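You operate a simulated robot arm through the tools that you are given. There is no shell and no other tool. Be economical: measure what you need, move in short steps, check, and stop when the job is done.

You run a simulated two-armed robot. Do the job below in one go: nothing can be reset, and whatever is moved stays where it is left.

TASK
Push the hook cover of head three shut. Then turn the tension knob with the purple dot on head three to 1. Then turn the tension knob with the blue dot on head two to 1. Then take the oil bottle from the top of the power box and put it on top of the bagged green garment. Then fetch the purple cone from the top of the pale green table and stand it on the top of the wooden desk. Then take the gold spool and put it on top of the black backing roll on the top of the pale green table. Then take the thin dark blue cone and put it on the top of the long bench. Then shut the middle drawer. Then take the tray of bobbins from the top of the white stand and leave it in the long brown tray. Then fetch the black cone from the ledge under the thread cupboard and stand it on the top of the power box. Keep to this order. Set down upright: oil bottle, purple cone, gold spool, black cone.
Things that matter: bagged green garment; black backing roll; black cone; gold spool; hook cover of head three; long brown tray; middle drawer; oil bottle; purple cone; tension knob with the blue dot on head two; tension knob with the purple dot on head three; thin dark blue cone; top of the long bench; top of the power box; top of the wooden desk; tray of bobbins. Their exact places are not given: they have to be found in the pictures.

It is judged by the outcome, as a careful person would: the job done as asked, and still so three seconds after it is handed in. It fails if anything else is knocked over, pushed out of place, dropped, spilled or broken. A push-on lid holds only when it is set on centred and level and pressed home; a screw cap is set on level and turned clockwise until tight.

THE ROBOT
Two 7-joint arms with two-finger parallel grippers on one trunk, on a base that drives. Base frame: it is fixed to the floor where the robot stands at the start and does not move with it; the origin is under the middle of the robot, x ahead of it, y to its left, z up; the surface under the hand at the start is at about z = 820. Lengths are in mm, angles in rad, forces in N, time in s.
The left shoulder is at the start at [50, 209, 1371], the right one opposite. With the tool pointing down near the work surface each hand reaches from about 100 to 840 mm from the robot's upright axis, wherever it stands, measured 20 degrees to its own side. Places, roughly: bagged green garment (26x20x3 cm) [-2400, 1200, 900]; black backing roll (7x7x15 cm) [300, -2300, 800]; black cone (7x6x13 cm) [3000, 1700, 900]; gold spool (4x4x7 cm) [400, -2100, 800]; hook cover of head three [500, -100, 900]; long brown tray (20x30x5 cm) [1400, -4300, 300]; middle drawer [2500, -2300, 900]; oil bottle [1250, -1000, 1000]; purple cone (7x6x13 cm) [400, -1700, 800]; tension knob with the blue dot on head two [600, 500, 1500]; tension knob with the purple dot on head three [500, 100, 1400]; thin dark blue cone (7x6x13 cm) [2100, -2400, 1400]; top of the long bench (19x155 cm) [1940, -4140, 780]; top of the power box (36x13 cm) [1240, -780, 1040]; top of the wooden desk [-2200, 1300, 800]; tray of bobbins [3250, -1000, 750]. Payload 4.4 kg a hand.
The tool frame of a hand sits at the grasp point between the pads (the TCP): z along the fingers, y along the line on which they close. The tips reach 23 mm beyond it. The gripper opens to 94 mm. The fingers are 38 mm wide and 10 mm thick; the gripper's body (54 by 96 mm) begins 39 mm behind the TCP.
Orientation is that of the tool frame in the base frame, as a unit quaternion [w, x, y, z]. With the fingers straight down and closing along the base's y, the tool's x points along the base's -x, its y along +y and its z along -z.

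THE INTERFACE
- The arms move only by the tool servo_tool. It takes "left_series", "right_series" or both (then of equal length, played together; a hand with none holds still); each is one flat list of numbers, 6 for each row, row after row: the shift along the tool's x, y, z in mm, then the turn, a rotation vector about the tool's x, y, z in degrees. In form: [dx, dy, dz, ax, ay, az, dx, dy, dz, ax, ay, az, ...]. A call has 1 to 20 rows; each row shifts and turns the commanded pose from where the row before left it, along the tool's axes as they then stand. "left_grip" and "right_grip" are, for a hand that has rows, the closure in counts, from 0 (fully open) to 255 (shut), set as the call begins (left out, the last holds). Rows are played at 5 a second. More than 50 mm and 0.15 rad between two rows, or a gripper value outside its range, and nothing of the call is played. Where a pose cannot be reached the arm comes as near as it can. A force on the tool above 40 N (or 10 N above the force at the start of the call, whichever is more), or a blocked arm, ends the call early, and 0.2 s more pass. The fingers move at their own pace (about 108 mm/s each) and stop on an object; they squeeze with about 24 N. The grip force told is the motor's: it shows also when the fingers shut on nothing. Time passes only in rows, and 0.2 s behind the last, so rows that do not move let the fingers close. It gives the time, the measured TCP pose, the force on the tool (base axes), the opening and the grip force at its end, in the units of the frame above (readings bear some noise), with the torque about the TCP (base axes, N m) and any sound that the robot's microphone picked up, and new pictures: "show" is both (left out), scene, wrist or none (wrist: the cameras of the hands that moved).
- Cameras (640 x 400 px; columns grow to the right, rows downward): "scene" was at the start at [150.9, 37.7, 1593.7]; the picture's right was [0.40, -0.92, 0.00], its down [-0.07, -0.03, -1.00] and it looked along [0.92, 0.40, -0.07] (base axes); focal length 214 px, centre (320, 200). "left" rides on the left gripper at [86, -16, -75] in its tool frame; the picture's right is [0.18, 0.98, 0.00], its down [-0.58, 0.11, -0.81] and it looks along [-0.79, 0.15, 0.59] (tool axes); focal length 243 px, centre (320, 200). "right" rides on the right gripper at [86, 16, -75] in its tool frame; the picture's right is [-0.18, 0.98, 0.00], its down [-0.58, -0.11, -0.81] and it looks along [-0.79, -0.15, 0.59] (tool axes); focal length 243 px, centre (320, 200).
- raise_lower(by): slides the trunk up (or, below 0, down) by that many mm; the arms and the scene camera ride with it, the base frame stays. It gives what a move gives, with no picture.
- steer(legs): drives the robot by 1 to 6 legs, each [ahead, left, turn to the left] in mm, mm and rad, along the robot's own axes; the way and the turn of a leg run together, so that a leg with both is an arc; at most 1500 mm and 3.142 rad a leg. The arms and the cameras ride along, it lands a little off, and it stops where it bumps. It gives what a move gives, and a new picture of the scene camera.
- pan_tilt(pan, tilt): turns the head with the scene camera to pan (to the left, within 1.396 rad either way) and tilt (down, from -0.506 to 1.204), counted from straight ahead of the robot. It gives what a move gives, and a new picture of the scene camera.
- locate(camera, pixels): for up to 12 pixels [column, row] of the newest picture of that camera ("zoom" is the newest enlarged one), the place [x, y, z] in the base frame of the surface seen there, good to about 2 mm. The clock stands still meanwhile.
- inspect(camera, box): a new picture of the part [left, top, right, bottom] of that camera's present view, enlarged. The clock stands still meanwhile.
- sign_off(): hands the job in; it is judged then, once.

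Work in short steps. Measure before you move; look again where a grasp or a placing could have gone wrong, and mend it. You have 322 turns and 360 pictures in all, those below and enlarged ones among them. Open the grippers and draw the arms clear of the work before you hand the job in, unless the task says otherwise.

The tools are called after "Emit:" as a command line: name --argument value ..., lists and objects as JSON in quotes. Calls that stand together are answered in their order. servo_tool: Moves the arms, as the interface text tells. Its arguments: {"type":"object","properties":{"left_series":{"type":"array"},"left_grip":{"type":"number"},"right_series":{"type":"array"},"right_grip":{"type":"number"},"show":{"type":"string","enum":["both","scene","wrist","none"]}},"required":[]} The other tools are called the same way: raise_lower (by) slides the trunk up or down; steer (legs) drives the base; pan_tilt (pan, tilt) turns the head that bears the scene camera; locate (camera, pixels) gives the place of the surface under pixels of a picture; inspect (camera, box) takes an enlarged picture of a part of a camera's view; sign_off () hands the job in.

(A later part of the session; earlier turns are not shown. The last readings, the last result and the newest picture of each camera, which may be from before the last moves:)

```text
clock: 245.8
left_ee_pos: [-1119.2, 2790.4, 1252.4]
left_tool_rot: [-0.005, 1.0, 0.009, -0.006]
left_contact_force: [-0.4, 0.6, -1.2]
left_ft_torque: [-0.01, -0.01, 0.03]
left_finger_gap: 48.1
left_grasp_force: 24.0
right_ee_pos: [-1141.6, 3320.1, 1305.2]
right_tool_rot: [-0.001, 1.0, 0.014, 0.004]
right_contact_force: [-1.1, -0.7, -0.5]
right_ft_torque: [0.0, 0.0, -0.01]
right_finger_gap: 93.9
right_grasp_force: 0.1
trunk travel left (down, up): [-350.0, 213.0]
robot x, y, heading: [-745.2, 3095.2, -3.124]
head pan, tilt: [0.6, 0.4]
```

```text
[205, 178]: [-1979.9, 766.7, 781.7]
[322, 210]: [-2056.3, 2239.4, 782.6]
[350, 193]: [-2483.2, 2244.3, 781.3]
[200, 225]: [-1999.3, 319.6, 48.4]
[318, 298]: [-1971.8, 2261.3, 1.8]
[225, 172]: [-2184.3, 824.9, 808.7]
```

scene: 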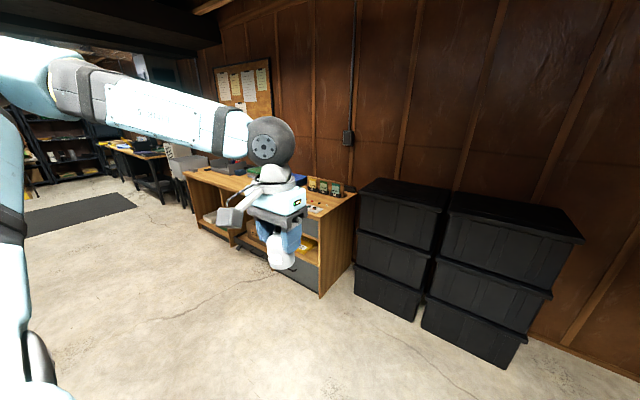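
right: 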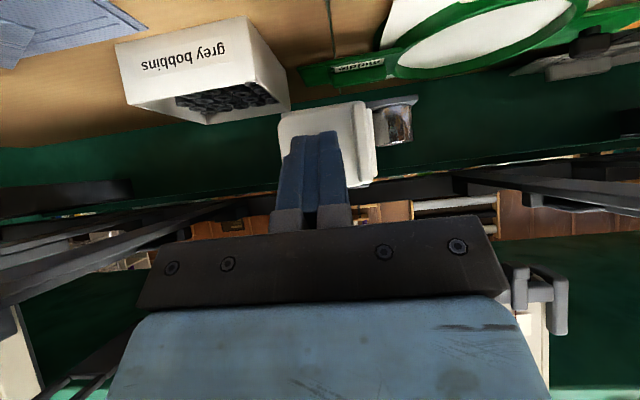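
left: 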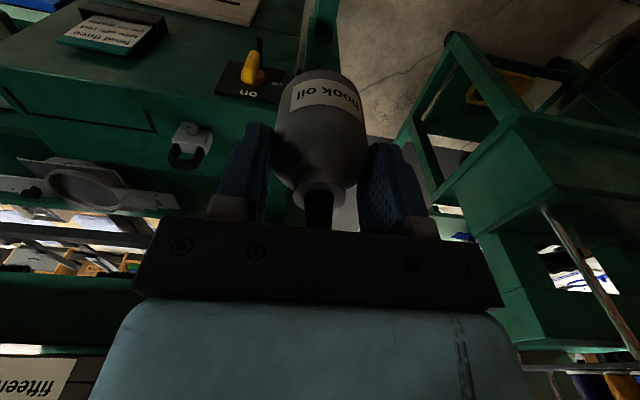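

Desk top z≈782, x −2480..−1980. I drive to face the desk near the garment.

Emit:
steer --legs '[[0, 0, 1.55], [1600, 0, 0], [0, 0, -1.57], [500, 0, 0]]'

Emit:
pan_tilt --pan 0.2 --tilt 0.6

```text
refused: 1600 is not a number from -1500 to 1500
```

```text
clock: 246.6
left_ee_pos: [-1118.7, 2789.9, 1252.5]
left_tool_rot: [-0.005, 1.0, 0.009, -0.007]
left_contact_force: [0.6, -0.2, -1.0]
left_ft_torque: [0.01, -0.02, -0.03]
left_finger_gap: 47.8
left_grasp_force: 24.3
right_ee_pos: [-1140.9, 3320.6, 1306.3]
right_tool_rot: [-0.002, 1.0, 0.015, 0.003]
right_contact_force: [-0.8, -0.7, -0.4]
right_ft_torque: [-0.01, -0.02, 0.01]
right_finger_gap: 94.2
right_grasp_force: 0.0
trunk travel left (down, up): [-350.0, 213.0]
robot x, y, heading: [-749.1, 3096.3, -3.124]
head pan, tilt: [0.201, 0.6]
```

scene: 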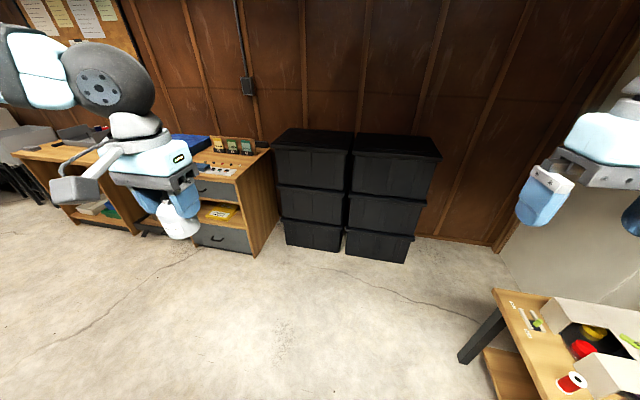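

Leg length limit exceeded; I split it.

Emit:
steer --legs '[[0, 0, 1.55], [1500, 0, 0], [100, 0, 0], [0, 0, -1.57], [500, 0, 0]]'

```text
clock: 265.0
left_ee_pos: [-1642.7, 1181.5, 1251.6]
left_tool_rot: [-0.005, 1.0, 0.005, -0.006]
left_contact_force: [0.2, 0.7, -1.1]
left_ft_torque: [0.02, -0.02, 0.01]
left_finger_gap: 47.8
left_grasp_force: 23.8
right_ee_pos: [-1660.2, 1713.4, 1304.8]
right_tool_rot: [-0.002, 1.0, 0.01, 0.003]
right_contact_force: [-0.1, 0.4, 0.6]
right_ft_torque: [-0.03, 0.0, -0.02]
right_finger_gap: 93.7
right_grasp_force: 0.0
trunk travel left (down, up): [-350.0, 213.0]
robot x, y, heading: [-1271.5, 1485.5, -3.131]
head pan, tilt: [0.201, 0.6]
```

scene: 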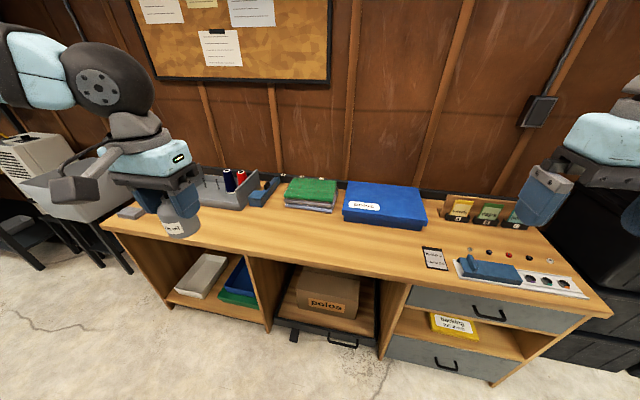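

The green bagged garment lies at (310,192). I zoom and measure.

Emit:
inspect --camera "scene" --box '[200, 160, 360, 260]'

Emit:
locate --camera "scene" --pixels '[[286, 202], [331, 209], [337, 180], [295, 178], [312, 190], [250, 240], [300, 240], [312, 200], [320, 255]]'

```text
4.00 times, centred on (280, 210) of scene
```

zoom: 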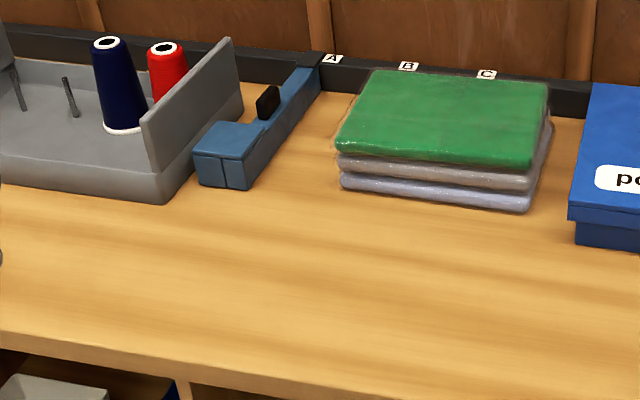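

```text
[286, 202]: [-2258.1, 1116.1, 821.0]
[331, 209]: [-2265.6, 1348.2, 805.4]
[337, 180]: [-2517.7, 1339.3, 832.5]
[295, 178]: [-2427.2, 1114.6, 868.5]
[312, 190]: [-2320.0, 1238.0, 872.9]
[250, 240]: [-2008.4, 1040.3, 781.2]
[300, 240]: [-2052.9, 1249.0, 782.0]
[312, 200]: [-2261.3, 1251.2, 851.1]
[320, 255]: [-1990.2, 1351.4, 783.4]
```

Garment top z≈872, centre ≈(−2345,1232). I drive 320 closer and check the position.

Emit:
steer --legs '[[320, 0, 0]]'

Emit:
pan_tilt --pan 0.3 --tilt 0.7

```text
clock: 267.1
left_ee_pos: [-1962.2, 1177.9, 1251.0]
left_tool_rot: [-0.004, 1.0, 0.005, -0.006]
left_contact_force: [0.8, -1.2, -1.1]
left_ft_torque: [0.01, 0.0, 0.0]
left_finger_gap: 47.6
left_grasp_force: 24.3
right_ee_pos: [-1979.3, 1710.1, 1305.6]
right_tool_rot: [-0.001, 1.0, 0.011, 0.004]
right_contact_force: [0.3, 0.6, -0.4]
right_ft_torque: [0.0, -0.01, -0.03]
right_finger_gap: 93.7
right_grasp_force: 0.1
trunk travel left (down, up): [-350.0, 213.0]
robot x, y, heading: [-1586.7, 1483.4, -3.134]
head pan, tilt: [0.201, 0.6]
```

scene: 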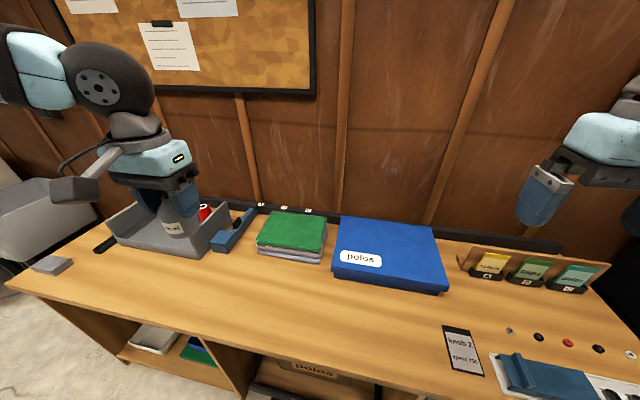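

```text
clock: 267.8
left_ee_pos: [-1963.2, 1178.6, 1252.2]
left_tool_rot: [-0.004, 1.0, 0.004, -0.006]
left_contact_force: [-0.6, 0.4, -1.0]
left_ft_torque: [0.0, 0.0, 0.0]
left_finger_gap: 47.8
left_grasp_force: 23.2
right_ee_pos: [-1980.1, 1709.3, 1304.5]
right_tool_rot: [-0.001, 1.0, 0.011, 0.004]
right_contact_force: [0.8, -0.2, -0.6]
right_ft_torque: [-0.02, -0.06, 0.03]
right_finger_gap: 94.1
right_grasp_force: 0.0
trunk travel left (down, up): [-350.0, 213.0]
robot x, y, heading: [-1589.5, 1484.7, -3.134]
head pan, tilt: [0.3, 0.7]
```

scene: 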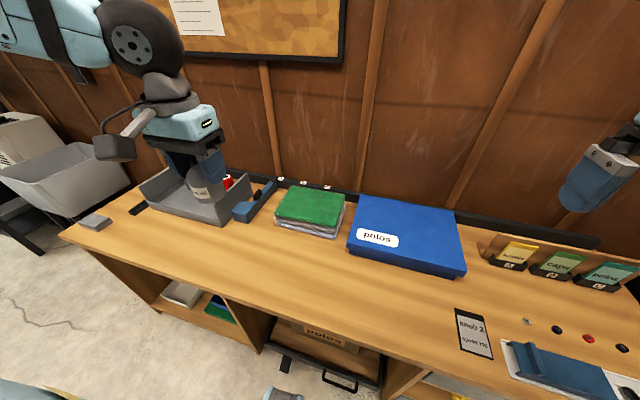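

I measure the garment's top in this closer view.

Emit:
locate --camera "scene" --pixels '[[280, 215], [322, 224], [340, 195], [293, 192], [310, 206], [300, 200], [325, 210], [300, 213]]'

```text
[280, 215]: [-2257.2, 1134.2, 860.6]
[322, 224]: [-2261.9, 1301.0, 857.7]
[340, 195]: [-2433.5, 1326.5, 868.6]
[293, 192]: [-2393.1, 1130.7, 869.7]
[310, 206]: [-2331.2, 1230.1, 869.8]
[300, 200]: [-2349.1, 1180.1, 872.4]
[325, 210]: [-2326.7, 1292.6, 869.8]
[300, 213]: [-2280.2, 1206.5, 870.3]
```

Target (−2340,1225), top z 870. I carry the bottle over it at z≈1000.

Emit:
servo_tool --left_series '[-37.7, -4.6, 25.2, 0, 0, 0, -37.7, -4.6, 25.2, 0, 0, 0, -37.7, -4.6, 25.2, 0, 0, 0, -37.7, -4.6, 25.2, 0, 0, 0, -37.7, -4.6, 25.2, 0, 0, 0, -37.7, -4.6, 25.2, 0, 0, 0, -37.7, -4.6, 25.2, 0, 0, 0, -37.7, -4.6, 25.2, 0, 0, 0, -37.7, -4.6, 25.2, 0, 0, 0, -37.7, -4.6, 25.2, 0, 0, 0, 0, 0, 0, 0, 0, 0]' --show "both"

```text
clock: 270.2
left_ee_pos: [-2265.1, 1173.9, 1055.6]
left_tool_rot: [-0.004, 1.0, 0.005, -0.007]
left_contact_force: [0.3, -0.4, -0.7]
left_ft_torque: [0.0, 0.0, 0.0]
left_finger_gap: 47.6
left_grasp_force: 24.2
left hand out of reach, approached as far as the arm can: row 8, 9, 10
right_ee_pos: [-1979.2, 1710.8, 1305.7]
right_tool_rot: [-0.001, 1.0, 0.01, 0.003]
right_contact_force: [0.2, 0.9, -0.6]
right_ft_torque: [-0.01, -0.01, -0.01]
right_finger_gap: 93.9
right_grasp_force: 0.1
trunk travel left (down, up): [-350.0, 213.0]
robot x, y, heading: [-1586.8, 1483.8, -3.128]
head pan, tilt: [0.3, 0.7]
```

scene: 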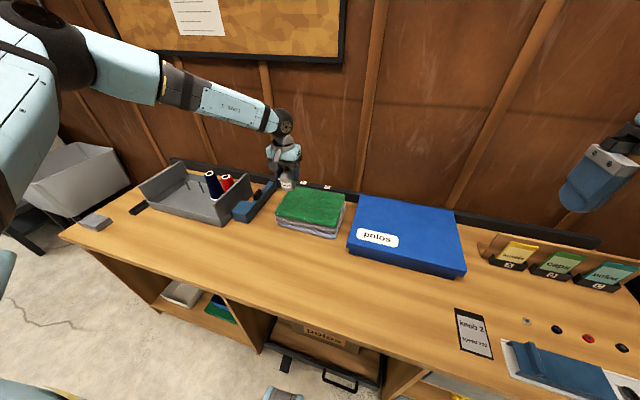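
left: 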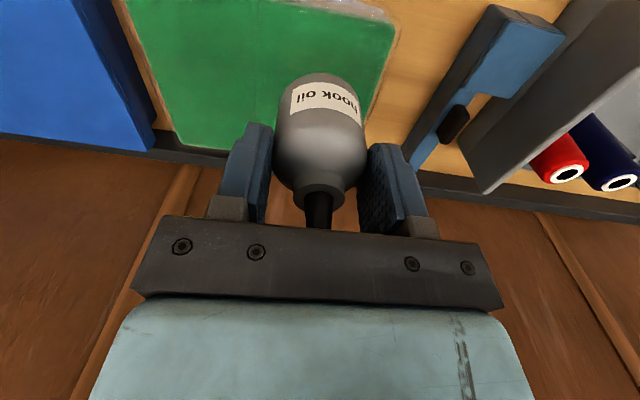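

Short of reach by ~75 mm at this height. I creep the base 35 mm forward and try again toward (−2325,1225).

Emit:
steer --legs '[[35, 0, 0]]'

Emit:
servo_tool --left_series '[0, -25, 20, 0, 0, 0, -10, -25, 20, 0, 0, 0, -15, 0, 15, 0, 0, 0, 0, 0, 0, 0, 0, 0]' --show "scene"

```text
clock: 271.2
left_ee_pos: [-2294.3, 1171.8, 1051.1]
left_tool_rot: [-0.005, 1.0, 0.005, -0.005]
left_contact_force: [-0.9, -0.7, -0.8]
left_ft_torque: [-0.02, 0.03, 0.01]
left_finger_gap: 47.8
left_grasp_force: 24.0
right_ee_pos: [-2009.4, 1710.2, 1304.5]
right_tool_rot: [-0.002, 1.0, 0.011, 0.005]
right_contact_force: [-0.9, 0.1, 0.3]
right_ft_torque: [-0.02, -0.02, 0.01]
right_finger_gap: 94.0
right_grasp_force: 0.0
trunk travel left (down, up): [-350.0, 213.0]
robot x, y, heading: [-1613.0, 1485.9, -3.128]
head pan, tilt: [0.3, 0.7]
stopped in leg 1: the robot was blocked; the commanded pose is now the measured one
```

scene: 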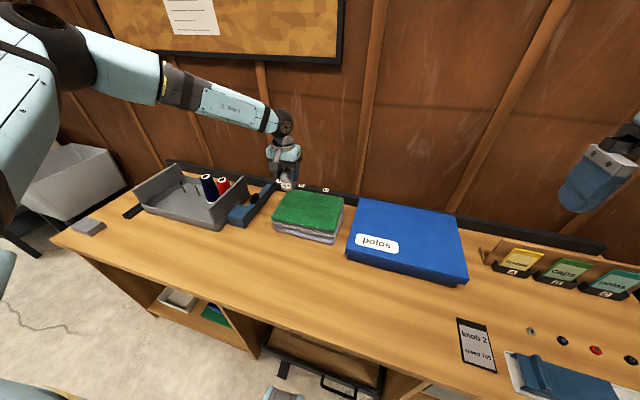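

```text
clock: 272.2
left_ee_pos: [-2269.7, 1185.5, 1033.8]
left_tool_rot: [-0.004, 1.0, 0.006, -0.007]
left_contact_force: [0.0, -0.3, -1.0]
left_ft_torque: [0.0, 0.02, -0.01]
left_finger_gap: 47.8
left_grasp_force: 23.7
left hand out of reach, approached as far as the arm can: row 1, 2, 3
right_ee_pos: [-2007.0, 1710.1, 1305.0]
right_tool_rot: [0.0, 1.0, 0.009, 0.005]
right_contact_force: [0.3, 0.3, 0.6]
right_ft_torque: [-0.02, 0.01, -0.04]
right_finger_gap: 93.8
right_grasp_force: 0.0
trunk travel left (down, up): [-350.0, 213.0]
robot x, y, heading: [-1612.0, 1482.9, -3.131]
head pan, tilt: [0.3, 0.7]
```

scene: 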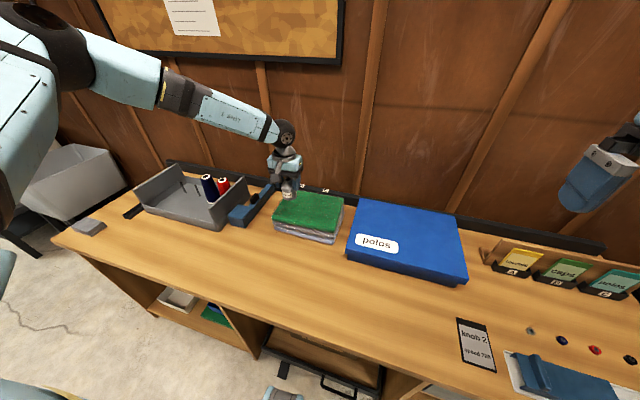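

The limit is likely wrist flexion because the shoulder is too low; I raise the trunk by 200 and re-approach from above.

Emit:
raise_lower --by 200

Emit:
servo_tool --left_series '[0, 0, 40, 0, 0, 0, 0, 0, 40, 0, 0, 0, 0, 0, 40, 0, 0, 0, 0, 0, 40, 0, 0, 0, -20, -20, 35, 0, 0, 0, -25, -20, 0, 0, 0, 0, -20, 0, 0, 0, 0, 0, 0, 0, 0, 0, 0, 0]' --show "both"

```text
clock: 274.3
left_ee_pos: [-2269.4, 1185.9, 1233.9]
left_tool_rot: [-0.005, 1.0, 0.005, -0.006]
left_contact_force: [-0.4, 0.4, -1.3]
left_ft_torque: [0.0, -0.01, -0.02]
left_finger_gap: 47.5
left_grasp_force: 23.9
right_ee_pos: [-2006.1, 1708.6, 1504.4]
right_tool_rot: [-0.001, 1.0, 0.011, 0.005]
right_contact_force: [-0.4, 0.3, 0.7]
right_ft_torque: [0.02, 0.01, 0.0]
right_finger_gap: 94.0
right_grasp_force: 0.1
trunk travel left (down, up): [-550.0, 13.0]
robot x, y, heading: [-1613.5, 1487.3, -3.128]
head pan, tilt: [0.3, 0.7]
```

```text
clock: 276.1
left_ee_pos: [-2237.8, 1145.4, 1166.2]
left_tool_rot: [-0.005, 1.0, 0.005, -0.007]
left_contact_force: [0.3, 0.0, -0.6]
left_ft_torque: [0.02, -0.02, 0.0]
left_finger_gap: 47.7
left_grasp_force: 23.4
left hand out of reach, approached as far as the arm can: row 1, 2, 3, 4, 5, 6, 7
right_ee_pos: [-2006.9, 1709.9, 1505.2]
right_tool_rot: [-0.001, 1.0, 0.01, 0.005]
right_contact_force: [0.6, -0.6, -0.4]
right_ft_torque: [-0.02, -0.01, 0.03]
right_finger_gap: 94.0
right_grasp_force: 0.1
trunk travel left (down, up): [-550.0, 13.0]
robot x, y, heading: [-1613.2, 1485.8, -3.128]
head pan, tilt: [0.3, 0.7]
```

scene: 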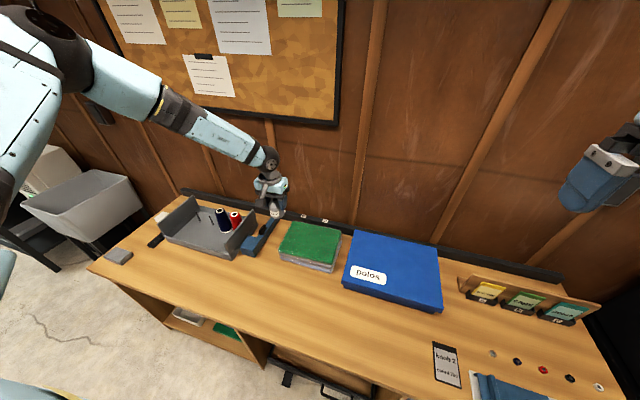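
left: 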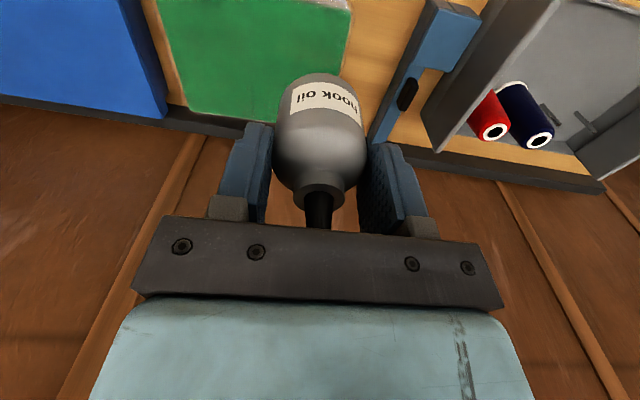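

The arm seems stuck on a wrist/elbow limit rather than on length. I retract slightly and yaw the hand 40° (bottle is round) to relieve the wrist.

Emit:
servo_tool --left_series '[20, 0, 0, 0, 0, 8, 20, 0, 0, 0, 0, 8, 0, 0, 0, 0, 0, 8, 0, 0, 0, 0, 0, 8, 0, 0, 0, 0, 0, 8, 0, 0, 30, 0, 0, 0, 0, 0, 30, 0, 0, 0, 0, 0, 30, 0, 0, 0]' --show "scene"

```text
clock: 277.9
left_ee_pos: [-2172.3, 1130.0, 1112.5]
left_tool_rot: [-0.002, 0.942, -0.337, -0.009]
left_contact_force: [-0.4, 0.1, -1.1]
left_ft_torque: [-0.03, -0.02, -0.01]
left_finger_gap: 47.8
left_grasp_force: 23.7
left hand out of reach, approached as far as the arm can: row 6, 7, 8
right_ee_pos: [-2006.7, 1707.3, 1506.1]
right_tool_rot: [-0.002, 1.0, 0.01, 0.003]
right_contact_force: [0.2, -0.5, 0.1]
right_ft_torque: [0.03, 0.01, 0.0]
right_finger_gap: 94.2
right_grasp_force: 0.1
trunk travel left (down, up): [-550.0, 13.0]
robot x, y, heading: [-1614.7, 1484.0, -3.13]
head pan, tilt: [0.3, 0.7]
```

scene: 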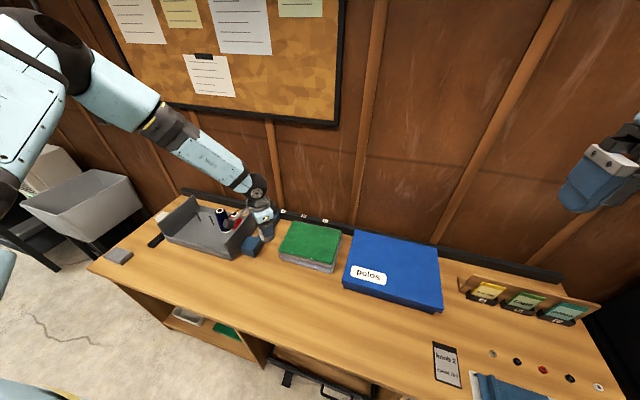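

Still limited going down, so the elbow posture is unfavourable. I back the robot away from the desk to re-posture the arm safely: close to the body, then low.

Emit:
steer --legs '[[-550, 0, 0]]'

Emit:
servo_tool --left_series '[0, 0, 0, 0, 0, -8, 0, 0, 0, 0, 0, -8, 0, 0, 0, 0, 0, -8, 0, 0, 0, 0, 0, -8, 0, 0, 0, 0, 0, -8, 40, 0, 0, 0, 0, 0, 40, 0, 0, 0, 0, 0, 40, 0, 0, 0, 0, 0, 40, 0, 0, 0, 0, 0, 40, 0, 0, 0, 0, 0, 40, 0, 0, 0, 0, 0, 0, 0, 40, 0, 0, 0, 0, 0, 40, 0, 0, 0, 0, 0, 40, 0, 0, 0, 0, 0, 40, 0, 0, 0]' --show "scene"

```text
clock: 281.1
left_ee_pos: [-1623.0, 1136.1, 1113.2]
left_tool_rot: [-0.002, 0.943, -0.333, -0.008]
left_contact_force: [0.6, 0.4, -0.8]
left_ft_torque: [0.02, -0.02, 0.01]
left_finger_gap: 47.6
left_grasp_force: 24.2
right_ee_pos: [-1458.6, 1714.7, 1504.6]
right_tool_rot: [-0.001, 1.0, 0.013, 0.004]
right_contact_force: [-0.5, 0.8, 0.1]
right_ft_torque: [0.0, -0.04, 0.01]
right_finger_gap: 93.9
right_grasp_force: 0.0
trunk travel left (down, up): [-550.0, 13.0]
robot x, y, heading: [-1063.8, 1491.6, -3.129]
head pan, tilt: [0.3, 0.7]
```

scene: 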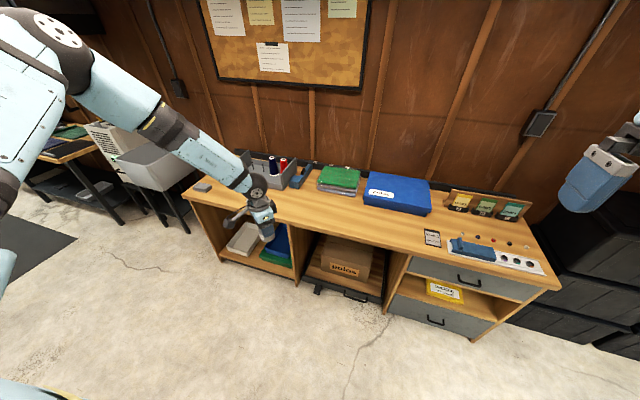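

```text
clock: 284.3
left_ee_pos: [-1380.2, 1129.2, 1068.3]
left_tool_rot: [-0.004, 1.0, 0.009, -0.006]
left_contact_force: [0.3, 0.1, -1.0]
left_ft_torque: [-0.02, -0.02, -0.03]
left_finger_gap: 47.7
left_grasp_force: 24.0
left hand out of reach, approached as far as the arm can: row 13, 14, 15
right_ee_pos: [-1460.9, 1715.0, 1504.6]
right_tool_rot: [-0.002, 1.0, 0.014, 0.004]
right_contact_force: [-0.6, 1.0, 0.7]
right_ft_torque: [0.01, -0.01, 0.01]
right_finger_gap: 93.8
right_grasp_force: 0.1
trunk travel left (down, up): [-550.0, 13.0]
robot x, y, heading: [-1064.4, 1491.1, -3.128]
head pan, tilt: [0.3, 0.7]
```

scene: 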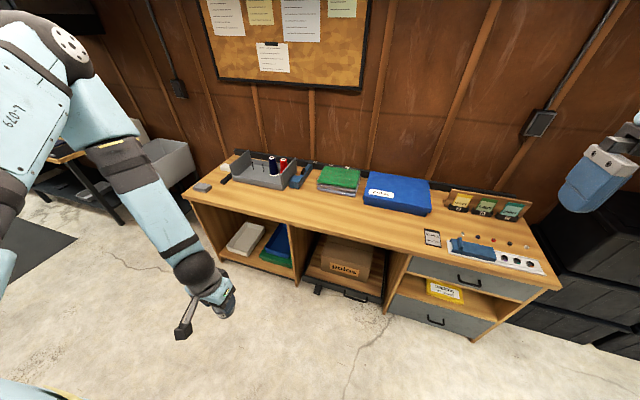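

I measure the left elbow location to understand the posture.

Emit:
locate --camera "scene" --pixels '[[70, 45], [20, 90], [105, 120], [135, 180], [195, 265], [10, 200]]'

Emit:
pan_tilt --pan 1.0 --tilt 0.3

```text
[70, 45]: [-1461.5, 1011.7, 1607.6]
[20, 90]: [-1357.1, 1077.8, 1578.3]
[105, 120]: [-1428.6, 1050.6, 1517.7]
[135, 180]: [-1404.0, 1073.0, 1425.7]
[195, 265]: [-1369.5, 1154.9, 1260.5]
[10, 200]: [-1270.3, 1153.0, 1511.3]
```

```text
clock: 285.4
left_ee_pos: [-1378.4, 1129.2, 1067.8]
left_tool_rot: [-0.004, 1.0, 0.009, -0.007]
left_contact_force: [-0.4, -0.8, -1.1]
left_ft_torque: [-0.03, -0.02, -0.01]
left_finger_gap: 47.9
left_grasp_force: 23.8
right_ee_pos: [-1458.0, 1713.2, 1504.9]
right_tool_rot: [-0.001, 1.0, 0.013, 0.004]
right_contact_force: [0.0, 0.6, -0.2]
right_ft_torque: [0.01, -0.01, 0.01]
right_finger_gap: 93.8
right_grasp_force: 0.1
trunk travel left (down, up): [-550.0, 13.0]
robot x, y, heading: [-1065.3, 1488.5, -3.124]
head pan, tilt: [1.0, 0.3]
```

scene: 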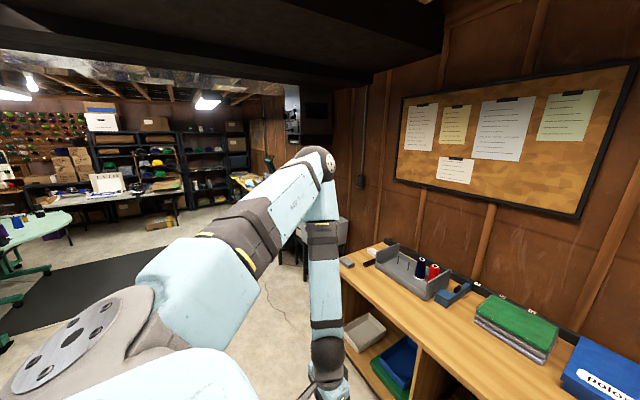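

Elbow is forward-left and high. I test in free space whether the opposite yaw frees the downward motion.

Emit:
servo_tool --left_series '[0, 0, 0, 0, 0, -8, 0, 0, 0, 0, 0, -8, 0, 0, 0, 0, 0, -8, 0, 0, 0, 0, 0, -8, 0, 0, 0, 0, 0, -8, 0, 0, 30, 0, 0, 0, 0, 0, 30, 0, 0, 0, 0, 0, 30, 0, 0, 0]' --show "none"

```text
clock: 287.2
left_ee_pos: [-1378.1, 1120.4, 1064.7]
left_tool_rot: [-0.007, 0.936, 0.351, -0.005]
left_contact_force: [-0.4, 0.6, -0.1]
left_ft_torque: [0.01, -0.01, 0.02]
left_finger_gap: 47.5
left_grasp_force: 23.6
left hand out of reach, approached as far as the arm can: row 6, 7, 8
right_ee_pos: [-1458.8, 1714.1, 1505.3]
right_tool_rot: [-0.001, 1.0, 0.013, 0.004]
right_contact_force: [0.2, -0.7, 0.1]
right_ft_torque: [0.0, 0.0, 0.03]
right_finger_gap: 93.9
right_grasp_force: 0.1
trunk travel left (down, up): [-550.0, 13.0]
robot x, y, heading: [-1067.9, 1493.5, -3.124]
head pan, tilt: [1.0, 0.3]
```

Yaw is not the limit; likely a shoulder-roll limit. I swing the hand out left and forward, then lower, to bring the elbow down.

Emit:
servo_tool --left_series '[0, 0, -30, 0, 0, 8, 0, 0, -30, 0, 0, 8, 0, 0, -30, 0, 0, 8, 0, 0, 0, 0, 0, 8, 0, 0, 0, 0, 0, 8, -30, 35, 0, 0, 0, 0, -30, 35, 0, 0, 0, 0, -30, 35, 0, 0, 0, 0, -30, 35, 0, 0, 0, 0, -30, 35, 0, 0, 0, 0, -30, 35, 0, 0, 0, 0, -30, 35, 0, 0, 0, 0, -30, 0, 0, 0, 0, 0, 0, 0, 40, 0, 0, 0, 0, 0, 40, 0, 0, 0, 0, 0, 40, 0, 0, 0, 0, 0, 40, 0, 0, 0, 0, 0, 40, 0, 0, 0]' --show "scene"

```text
clock: 291.0
left_ee_pos: [-1556.9, 892.8, 1046.5]
left_tool_rot: [-0.004, 1.0, 0.009, -0.007]
left_contact_force: [0.3, -0.8, 0.1]
left_ft_torque: [0.0, 0.01, 0.0]
left_finger_gap: 48.0
left_grasp_force: 24.3
left hand out of reach, approached as far as the arm can: row 15, 16, 17, 18
right_ee_pos: [-1457.8, 1714.4, 1504.3]
right_tool_rot: [-0.002, 1.0, 0.013, 0.005]
right_contact_force: [-0.2, 0.1, 0.3]
right_ft_torque: [0.04, 0.04, 0.05]
right_finger_gap: 93.8
right_grasp_force: 0.0
trunk travel left (down, up): [-550.0, 13.0]
robot x, y, heading: [-1063.5, 1488.5, -3.128]
head pan, tilt: [1.0, 0.3]
```

scene: 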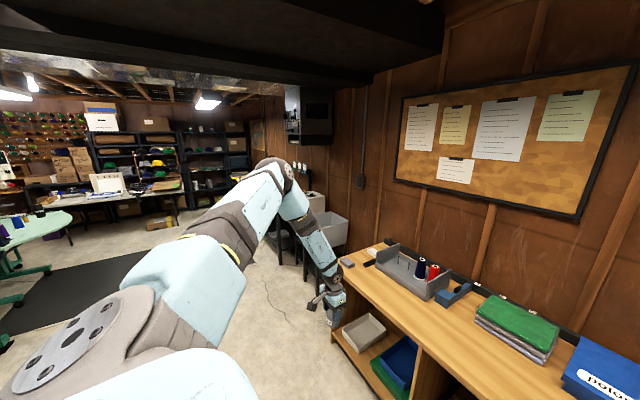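

Spec reach is measured with the hand in front of the chest, so I try bringing the hand inward (20° line) before lowering.

Emit:
servo_tool --left_series '[14.4, -40.5, -20, 0, 0, 0, 14.4, -40.5, -20, 0, 0, 0, 14.4, -40.5, -20, 0, 0, 0, 14.4, -40.5, 0, 0, 0, 0, 14.4, -40.5, 0, 0, 0, 0, 14.4, -40.5, 0, 0, 0, 0, 14.4, -40.5, 0, 0, 0, 0, 14.4, -40.5, 0, 0, 0, 0, 14.4, -40.5, 0, 0, 0, 0, 14.4, -40.5, 0, 0, 0, 0, 14.4, -40.5, 0, 0, 0, 0, 14.4, -40.5, 0, 0, 0, 0, 0, 0, 40, 0, 0, 0, 0, 0, 40, 0, 0, 0, 0, 0, 40, 0, 0, 0, 0, 0, 40, 0, 0, 0, 0, 0, 40, 0, 0, 0]' --show "scene"

```text
clock: 294.6
left_ee_pos: [-1415.8, 1200.2, 1103.7]
left_tool_rot: [-0.005, 1.0, 0.009, -0.006]
left_contact_force: [-0.4, -0.6, -0.6]
left_ft_torque: [0.03, 0.02, 0.02]
left_finger_gap: 47.6
left_grasp_force: 23.6
left hand out of reach, approached as far as the arm can: row 8, 9, 10, 11, 12, 13, 14, 15, 16, 17
right_ee_pos: [-1458.5, 1712.9, 1504.2]
right_tool_rot: [-0.002, 1.0, 0.013, 0.004]
right_contact_force: [0.2, 0.4, -0.3]
right_ft_torque: [-0.02, -0.01, -0.01]
right_finger_gap: 94.0
right_grasp_force: 0.0
trunk travel left (down, up): [-550.0, 13.0]
robot x, y, heading: [-1067.0, 1489.8, -3.128]
head pan, tilt: [1.0, 0.3]
```

scene: 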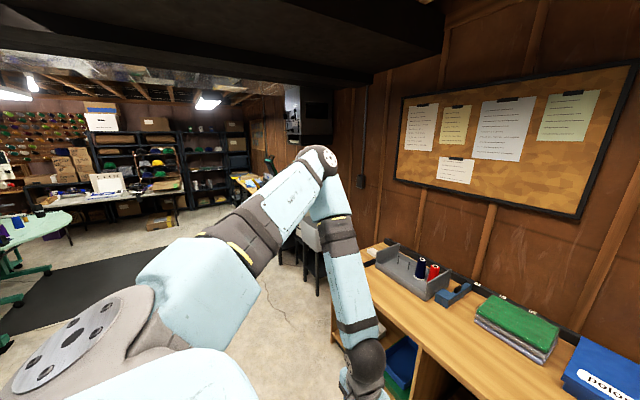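

The elbow stays pinned high. I experiment with the empty right arm to learn a way down: pitch forward, lower, pitch back.

Emit:
servo_tool --right_series '[0, 0, 0, 0, -8, 0, 0, 0, 0, 0, -8, 0, 0, 0, 0, 0, -8, 0, 0, 0, 0, 0, -8, 0, 0, 0, 0, 0, -8, 0, 0, 0, 0, 0, -8, 0, 0, 0, 0, 0, -8, 0, 0, 0, 0, 0, -8, 0, 40, 0, -8, 0, 0, 0, 40, 0, -8, 0, 0, 0, 40, 0, -8, 0, 0, 0, 40, 0, -8, 0, 0, 0, 40, 0, -8, 0, 0, 0, 40, 0, -8, 0, 0, 0, 40, 0, -8, 0, 0, 0, 40, 0, -8, 0, 0, 0, 40, 0, -8, 0, 0, 0, 40, 0, -8, 0, 0, 0]' --show "none"

Emit:
pan_tilt --pan -0.8 --tilt 0.5

```text
clock: 298.4
left_ee_pos: [-1415.3, 1199.1, 1102.0]
left_tool_rot: [-0.005, 1.0, 0.008, -0.007]
left_contact_force: [-0.2, -0.1, -1.1]
left_ft_torque: [0.03, 0.01, 0.0]
left_finger_gap: 47.7
left_grasp_force: 24.3
right_ee_pos: [-1461.8, 1612.3, 1249.6]
right_tool_rot: [0.004, 0.85, 0.012, -0.527]
right_contact_force: [0.2, -0.5, -0.1]
right_ft_torque: [-0.02, 0.02, 0.01]
right_finger_gap: 94.0
right_grasp_force: 0.0
right hand out of reach, approached as far as the arm can: row 6, 7, 8, 9, 10, 11, 12, 13, 14, 15, 16, 17, 18
trunk travel left (down, up): [-550.0, 13.0]
robot x, y, heading: [-1064.3, 1493.7, -3.132]
head pan, tilt: [1.0, 0.3]
```

```text
clock: 300.2
left_ee_pos: [-1414.9, 1202.1, 1103.9]
left_tool_rot: [-0.005, 1.0, 0.009, -0.007]
left_contact_force: [0.2, -0.5, -1.0]
left_ft_torque: [-0.02, 0.02, 0.03]
left_finger_gap: 47.8
left_grasp_force: 24.0
right_ee_pos: [-1461.5, 1613.1, 1248.3]
right_tool_rot: [0.006, 0.85, 0.012, -0.526]
right_contact_force: [-0.4, -0.8, 0.3]
right_ft_torque: [0.0, 0.02, -0.01]
right_finger_gap: 93.8
right_grasp_force: 0.1
trunk travel left (down, up): [-550.0, 13.0]
robot x, y, heading: [-1063.2, 1490.7, -3.127]
head pan, tilt: [-0.799, 0.499]
```

scene: 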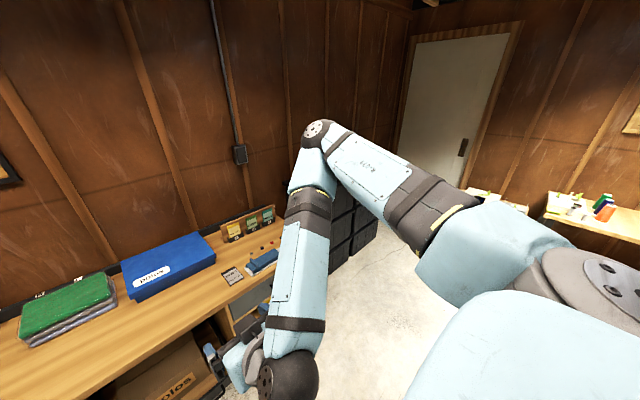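

Both arms have the same elbow-up limit: low hands are infeasible, so the shoulder must be near target height. I restore the right hand, then lower the trunk 400 so the target is near shoulder level.

Emit:
servo_tool --right_series '[-40, 0, 0, 0, 0, 0, -40, 0, 0, 0, 0, 0, -40, 0, 0, 0, 8, 0, -40, 0, 0, 0, 8, 0, 0, 0, -30, 0, 8, 0, 0, 0, -30, 0, 8, 0, 0, 0, 0, 0, 8, 0, 0, 0, 0, 0, 8, 0, 0, 0, 0, 0, 8, 0, 0, 0, 0, 0, 7.6, 0]' --left_series '[0, 10, -30, 0, 0, 0, 0, 10, -30, 0, 0, 0, 0, 10, -30, 0, 0, 0, 0, 10, -30, 0, 0, 0, 0, 10, -30, 0, 0, 0, 0, 0, -30, 0, 0, 0, 0, 0, -30, 0, 0, 0, 0, 0, -30, 0, 0, 0, 0, 0, -30, 0, 0, 0, 0, 0, -30, 0, 0, 0]' --show "none"

Emit:
raise_lower --by -400

```text
clock: 302.4
left_ee_pos: [-1411.2, 1146.8, 1405.7]
left_tool_rot: [-0.005, 1.0, 0.007, -0.006]
left_contact_force: [-0.6, 0.8, -1.2]
left_ft_torque: [0.0, -0.01, -0.03]
left_finger_gap: 47.8
left_grasp_force: 24.0
right_ee_pos: [-1500.0, 1612.7, 1430.0]
right_tool_rot: [-0.001, 1.0, 0.013, 0.001]
right_contact_force: [0.2, 0.0, -0.6]
right_ft_torque: [-0.01, -0.03, -0.01]
right_finger_gap: 93.9
right_grasp_force: 0.0
right hand out of reach, approached as far as the arm can: row 1
trunk travel left (down, up): [-550.0, 13.0]
robot x, y, heading: [-1069.2, 1489.7, -3.129]
head pan, tilt: [-0.799, 0.499]
```

```text
clock: 306.2
left_ee_pos: [-1411.5, 1146.7, 1004.7]
left_tool_rot: [-0.004, 1.0, 0.009, -0.007]
left_contact_force: [0.0, 0.4, -1.2]
left_ft_torque: [0.0, 0.01, 0.02]
left_finger_gap: 47.8
left_grasp_force: 23.8
right_ee_pos: [-1499.6, 1612.3, 1029.4]
right_tool_rot: [-0.002, 1.0, 0.012, 0.001]
right_contact_force: [-0.1, -0.2, -0.2]
right_ft_torque: [-0.04, -0.03, -0.01]
right_finger_gap: 93.9
right_grasp_force: 0.0
trunk travel left (down, up): [-150.0, 413.0]
robot x, y, heading: [-1064.3, 1490.6, -3.127]
head pan, tilt: [-0.799, 0.499]
```

Hands are now near shoulder height. I drive so the garment lies 360 mm left and ~715 mm ahead.

Emit:
servo_tool --left_series '[0, 0, -30, 0, 0, 0, 0, 0, -30, 0, 0, 0]' --show "none"

Emit:
steer --legs '[[520, -100, -0.014]]'

Emit:
pan_tilt --pan 0.4 --tilt 0.5

```text
clock: 306.8
left_ee_pos: [-1410.4, 1147.1, 1065.5]
left_tool_rot: [-0.004, 1.0, 0.009, -0.007]
left_contact_force: [-0.4, -0.2, -0.7]
left_ft_torque: [0.03, 0.0, -0.03]
left_finger_gap: 47.4
left_grasp_force: 24.2
right_ee_pos: [-1497.9, 1612.2, 1030.7]
right_tool_rot: [-0.001, 1.0, 0.014, 0.0]
right_contact_force: [0.7, 0.3, 0.0]
right_ft_torque: [-0.04, 0.04, 0.0]
right_finger_gap: 93.9
right_grasp_force: 0.0
trunk travel left (down, up): [-150.0, 413.0]
robot x, y, heading: [-1063.2, 1489.0, -3.129]
head pan, tilt: [-0.799, 0.499]
```

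```text
clock: 309.9
left_ee_pos: [-1932.9, 1252.5, 1065.2]
left_tool_rot: [-0.004, 1.0, -0.004, -0.007]
left_contact_force: [-0.6, 0.4, -0.5]
left_ft_torque: [0.02, -0.03, 0.0]
left_finger_gap: 47.9
left_grasp_force: 24.3
right_ee_pos: [-2010.7, 1721.5, 1031.9]
right_tool_rot: [-0.001, 1.0, 0.0, 0.001]
right_contact_force: [-0.8, -0.7, 0.6]
right_ft_torque: [-0.02, 0.0, 0.02]
right_finger_gap: 93.9
right_grasp_force: 0.0
trunk travel left (down, up): [-150.0, 413.0]
robot x, y, heading: [-1580.5, 1588.0, 3.134]
head pan, tilt: [-0.799, 0.499]
```

scene: 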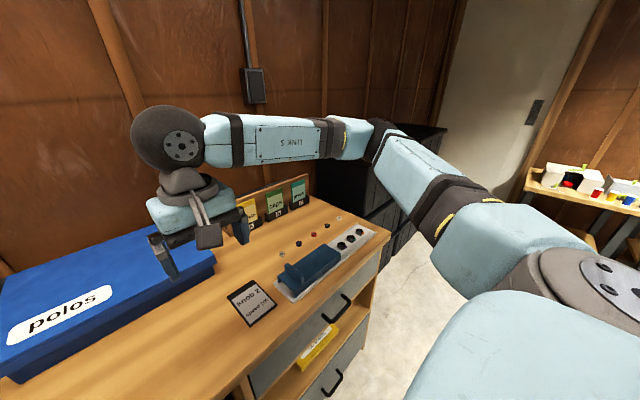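

```text
clock: 311.3
left_ee_pos: [-1931.4, 1253.9, 1066.1]
left_tool_rot: [-0.005, 1.0, -0.004, -0.006]
left_contact_force: [-0.3, -0.1, -0.6]
left_ft_torque: [-0.04, -0.01, 0.01]
left_finger_gap: 47.7
left_grasp_force: 24.1
right_ee_pos: [-2010.3, 1721.1, 1031.2]
right_tool_rot: [0.0, 1.0, 0.001, 0.001]
right_contact_force: [-0.3, -0.7, 0.1]
right_ft_torque: [-0.02, 0.0, -0.02]
right_finger_gap: 94.1
right_grasp_force: 0.0
trunk travel left (down, up): [-150.0, 413.0]
robot x, y, heading: [-1577.7, 1589.2, 3.135]
head pan, tilt: [0.4, 0.499]
```

scene: 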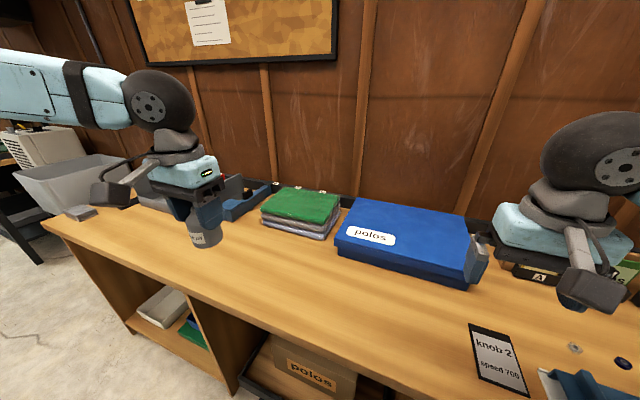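

I extend the left hand over the garment at z≈1015.

Emit:
servo_tool --left_series '[-39, 2.5, 5, 0, 0, 0, -39, 2.5, 5, 0, 0, 0, -39, 2.5, 5, 0, 0, 0, -39, 2.5, 5, 0, 0, 0, -39, 2.5, 5, 0, 0, 0, -39, 2.5, 5, 0, 0, 0, -39, 2.5, 5, 0, 0, 0, -39, 2.5, 5, 0, 0, 0, -39, 2.5, 5, 0, 0, 0, -39, 2.5, 5, 0, 0, 0, 0, 0, 0, 0, 0, 0]' --show "scene"

```text
clock: 313.7
left_ee_pos: [-2323.5, 1233.1, 1022.0]
left_tool_rot: [-0.004, 1.0, -0.004, -0.007]
left_contact_force: [0.2, -0.9, -1.5]
left_ft_torque: [0.0, 0.02, 0.03]
left_finger_gap: 47.9
left_grasp_force: 23.6
right_ee_pos: [-2010.2, 1721.9, 1031.6]
right_tool_rot: [-0.001, 1.0, 0.001, 0.001]
right_contact_force: [0.8, 0.4, 0.9]
right_ft_torque: [-0.01, -0.01, 0.03]
right_finger_gap: 94.1
right_grasp_force: 0.1
trunk travel left (down, up): [-150.0, 413.0]
robot x, y, heading: [-1578.1, 1589.1, 3.13]
head pan, tilt: [0.4, 0.499]
```

scene: 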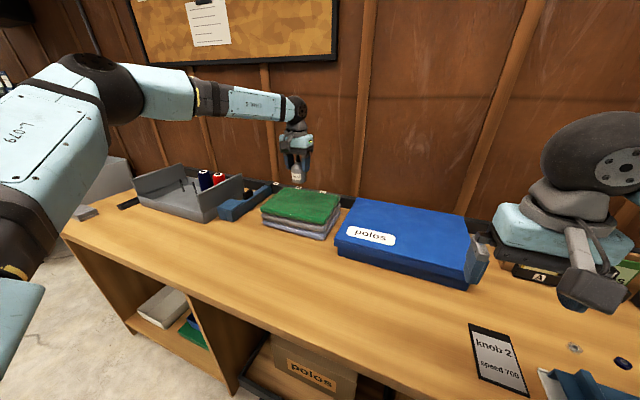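

Reached. I lower to just above the cloth, then the last mm in small steps.

Emit:
servo_tool --left_series '[0, 0, 30, 0, 0, 0, 0, 0, 30, 0, 0, 0, 0, 0, 20, 0, 0, 0, 0, 0, 0, 0, 0, 0]' --show "both"

```text
clock: 314.7
left_ee_pos: [-2324.5, 1231.6, 940.8]
left_tool_rot: [-0.005, 1.0, -0.003, -0.007]
left_contact_force: [-0.6, -0.6, -1.1]
left_ft_torque: [0.01, 0.0, 0.01]
left_finger_gap: 47.6
left_grasp_force: 24.5
right_ee_pos: [-2010.0, 1719.8, 1031.9]
right_tool_rot: [0.0, 1.0, 0.001, 0.0]
right_contact_force: [-0.1, 0.3, -0.4]
right_ft_torque: [0.02, 0.01, -0.01]
right_finger_gap: 93.9
right_grasp_force: 0.0
trunk travel left (down, up): [-150.0, 413.0]
robot x, y, heading: [-1580.0, 1589.4, 3.135]
head pan, tilt: [0.4, 0.499]
```

scene: 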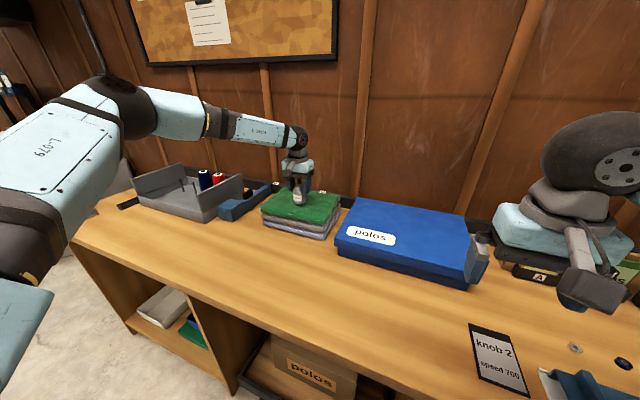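
left: 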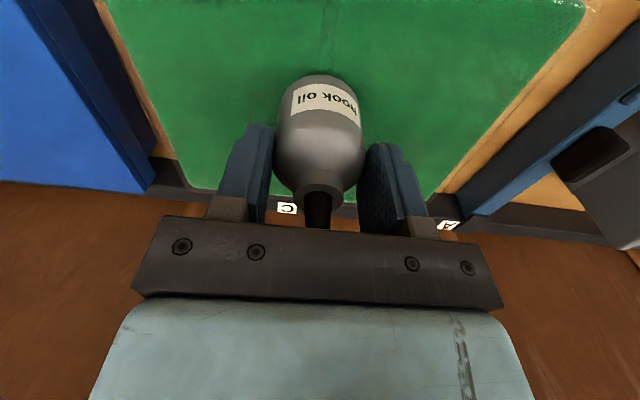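

Well centred on the green bag. I lower 2 mm steps until contact.

Emit:
servo_tool --left_series '[0, 0, 3, 0, 0, 0, 0, 0, 3, 0, 0, 0, 0, 0, 2, 0, 0, 0, 0, 0, 2, 0, 0, 0, 0, 0, 0, 0, 0, 0]' --show "none"

```text
clock: 315.9
left_ee_pos: [-2325.0, 1233.0, 933.6]
left_tool_rot: [-0.005, 1.0, -0.003, -0.007]
left_contact_force: [-0.7, -0.2, 2.0]
left_ft_torque: [-0.08, -0.02, -0.02]
left_finger_gap: 47.8
left_grasp_force: 23.8
right_ee_pos: [-2010.8, 1722.9, 1030.4]
right_tool_rot: [-0.001, 1.0, 0.001, 0.001]
right_contact_force: [0.3, 0.7, -0.5]
right_ft_torque: [0.0, 0.01, 0.01]
right_finger_gap: 94.1
right_grasp_force: 0.2
trunk travel left (down, up): [-150.0, 413.0]
robot x, y, heading: [-1580.5, 1585.9, 3.135]
head pan, tilt: [0.4, 0.499]
```

Contact began (≈3 N). One more 2 mm, then release and lift.

Emit:
servo_tool --left_series '[0, 0, 2, 0, 0, 0, 0, 0, 0, 0, 0, 0]' --show "none"

Emit:
servo_tool --left_series '[0, 0, 0, 0, 0, 0, 0, 0, 0, 0, 0, 0, 0, 0, -25, 0, 0, 0, 0, 0, -35, 0, 0, 0, 0, 0, -40, 0, 0, 0, 0, 0, -20, 0, 0, 0]' --left_grip 90 --show "both"

```text
clock: 316.5
left_ee_pos: [-2324.2, 1232.6, 933.3]
left_tool_rot: [-0.004, 1.0, -0.004, -0.008]
left_contact_force: [-3.2, -1.6, 13.4]
left_ft_torque: [-0.14, 0.04, -0.01]
left_finger_gap: 47.5
left_grasp_force: 23.8
right_ee_pos: [-2009.5, 1720.4, 1032.5]
right_tool_rot: [-0.001, 1.0, 0.001, 0.0]
right_contact_force: [0.1, -0.1, -0.2]
right_ft_torque: [-0.01, 0.01, 0.0]
right_finger_gap: 93.9
right_grasp_force: 0.1
trunk travel left (down, up): [-150.0, 413.0]
robot x, y, heading: [-1577.5, 1588.3, 3.129]
head pan, tilt: [0.4, 0.499]
```

```text
clock: 317.9
left_ee_pos: [-2324.0, 1229.5, 1051.4]
left_tool_rot: [-0.005, 1.0, -0.004, -0.007]
left_contact_force: [0.3, 0.5, -0.6]
left_ft_torque: [0.0, -0.01, 0.01]
left_finger_gap: 60.8
left_grasp_force: 0.0
right_ee_pos: [-2008.9, 1721.2, 1031.3]
right_tool_rot: [-0.002, 1.0, 0.001, 0.0]
right_contact_force: [-0.4, 0.2, -0.1]
right_ft_torque: [-0.02, -0.01, -0.03]
right_finger_gap: 94.2
right_grasp_force: 0.2
trunk travel left (down, up): [-150.0, 413.0]
robot x, y, heading: [-1576.8, 1589.0, 3.13]
head pan, tilt: [0.4, 0.499]
```

scene: 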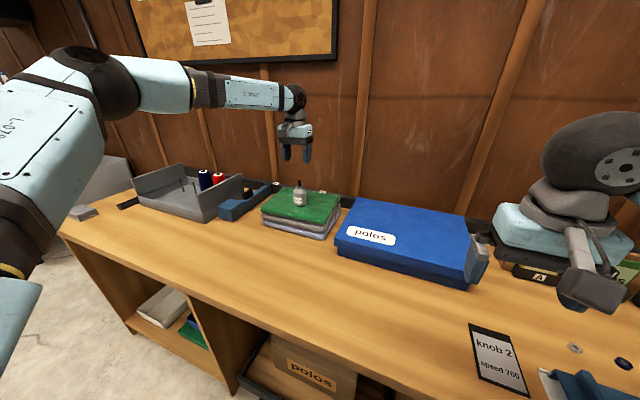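
left: 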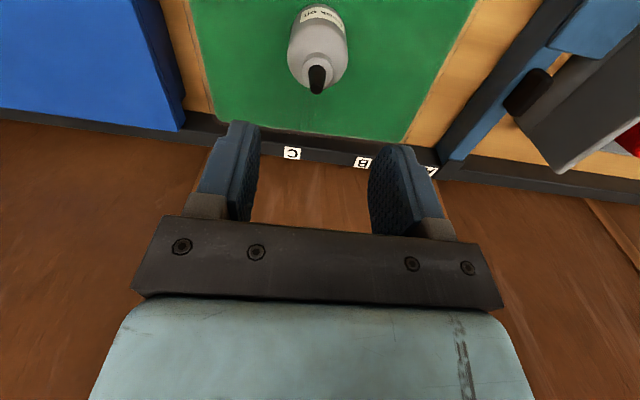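

The bottle stands upright on the garment. I retract the left hand and drive to the pale green table.

Emit:
servo_tool --left_series '[0, 0, -40, 0, 0, 0, 0, 0, -40, 0, 0, 0, 40, 0, 0, 0, 0, 0, 40, 0, 0, 0, 0, 0, 40, 0, 0, 0, 0, 0, 40, 0, 0, 0, 0, 0, 40, 0, 0, 0, 0, 0, 40, 0, 0, 0, 0, 0, 40, 0, 0, 0, 0, 0, 40, 0, 0, 0, 0, 0, 40, 0, 0, 0, 0, 0]' --left_grip 0 --show "none"

Emit:
steer --legs '[[-500, 0, 0], [0, 0, 1.575], [1450, 0, 0], [1400, 0, 0], [0, 0, 1.57]]'

Emit:
pan_tilt --pan -0.3 --tilt 0.4

```text
clock: 320.3
left_ee_pos: [-1961.0, 1227.7, 1124.7]
left_tool_rot: [-0.005, 1.0, -0.003, -0.007]
left_contact_force: [1.7, 0.0, 0.6]
left_ft_torque: [0.02, -0.02, 0.01]
left_finger_gap: 94.0
left_grasp_force: 0.0
right_ee_pos: [-2009.1, 1719.8, 1031.6]
right_tool_rot: [-0.002, 1.0, 0.001, 0.0]
right_contact_force: [0.2, 0.1, -0.1]
right_ft_torque: [0.01, -0.01, -0.02]
right_finger_gap: 94.2
right_grasp_force: 0.0
trunk travel left (down, up): [-150.0, 413.0]
robot x, y, heading: [-1576.6, 1590.3, 3.131]
head pan, tilt: [0.4, 0.499]
```

```text
clock: 344.4
left_ee_pos: [-837.7, -964.1, 1125.5]
left_tool_rot: [0.007, 0.022, 1.0, -0.005]
left_contact_force: [0.0, -0.4, 0.0]
left_ft_torque: [0.0, -0.02, -0.01]
left_finger_gap: 94.0
left_grasp_force: 0.0
right_ee_pos: [-806.7, -1456.0, 1031.5]
right_tool_rot: [0.0, 0.017, 1.0, -0.001]
right_contact_force: [0.5, -0.2, 0.6]
right_ft_torque: [-0.03, -0.03, 0.01]
right_finger_gap: 93.6
right_grasp_force: 0.0
trunk travel left (down, up): [-150.0, 413.0]
robot x, y, heading: [-1235.7, -1308.4, -0.046]
head pan, tilt: [0.4, 0.499]
```

scene: 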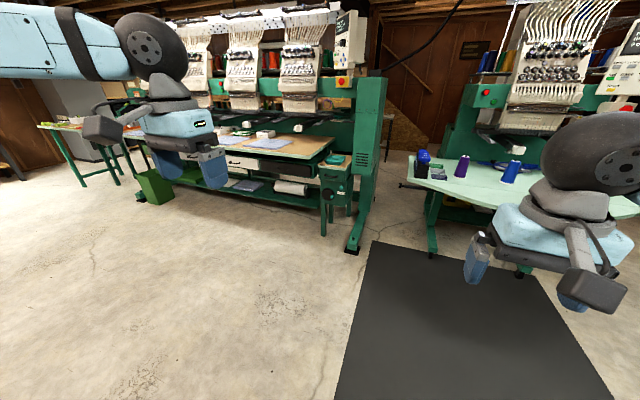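

```text
clock: 345.4
left_ee_pos: [-836.3, -963.7, 1126.2]
left_tool_rot: [0.008, 0.022, 1.0, -0.004]
left_contact_force: [-0.7, 0.1, 0.2]
left_ft_torque: [-0.01, 0.0, 0.0]
left_finger_gap: 94.0
left_grasp_force: 0.0
right_ee_pos: [-805.7, -1457.1, 1030.8]
right_tool_rot: [0.001, 0.017, 1.0, -0.001]
right_contact_force: [0.2, 0.4, 0.6]
right_ft_torque: [0.02, 0.01, -0.01]
right_finger_gap: 94.3
right_grasp_force: 0.1
trunk travel left (down, up): [-150.0, 413.0]
robot x, y, heading: [-1229.0, -1308.7, -0.048]
head pan, tilt: [-0.3, 0.4]
```

scene: 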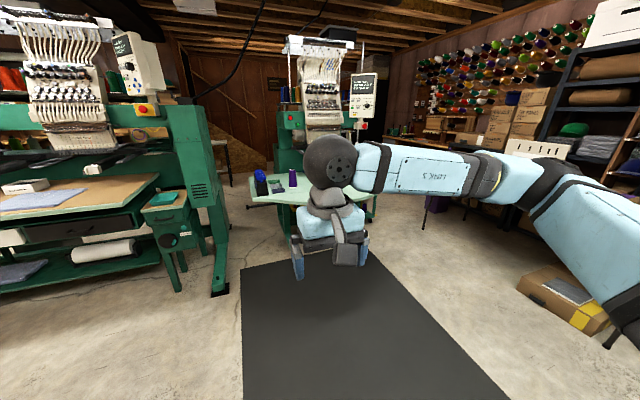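

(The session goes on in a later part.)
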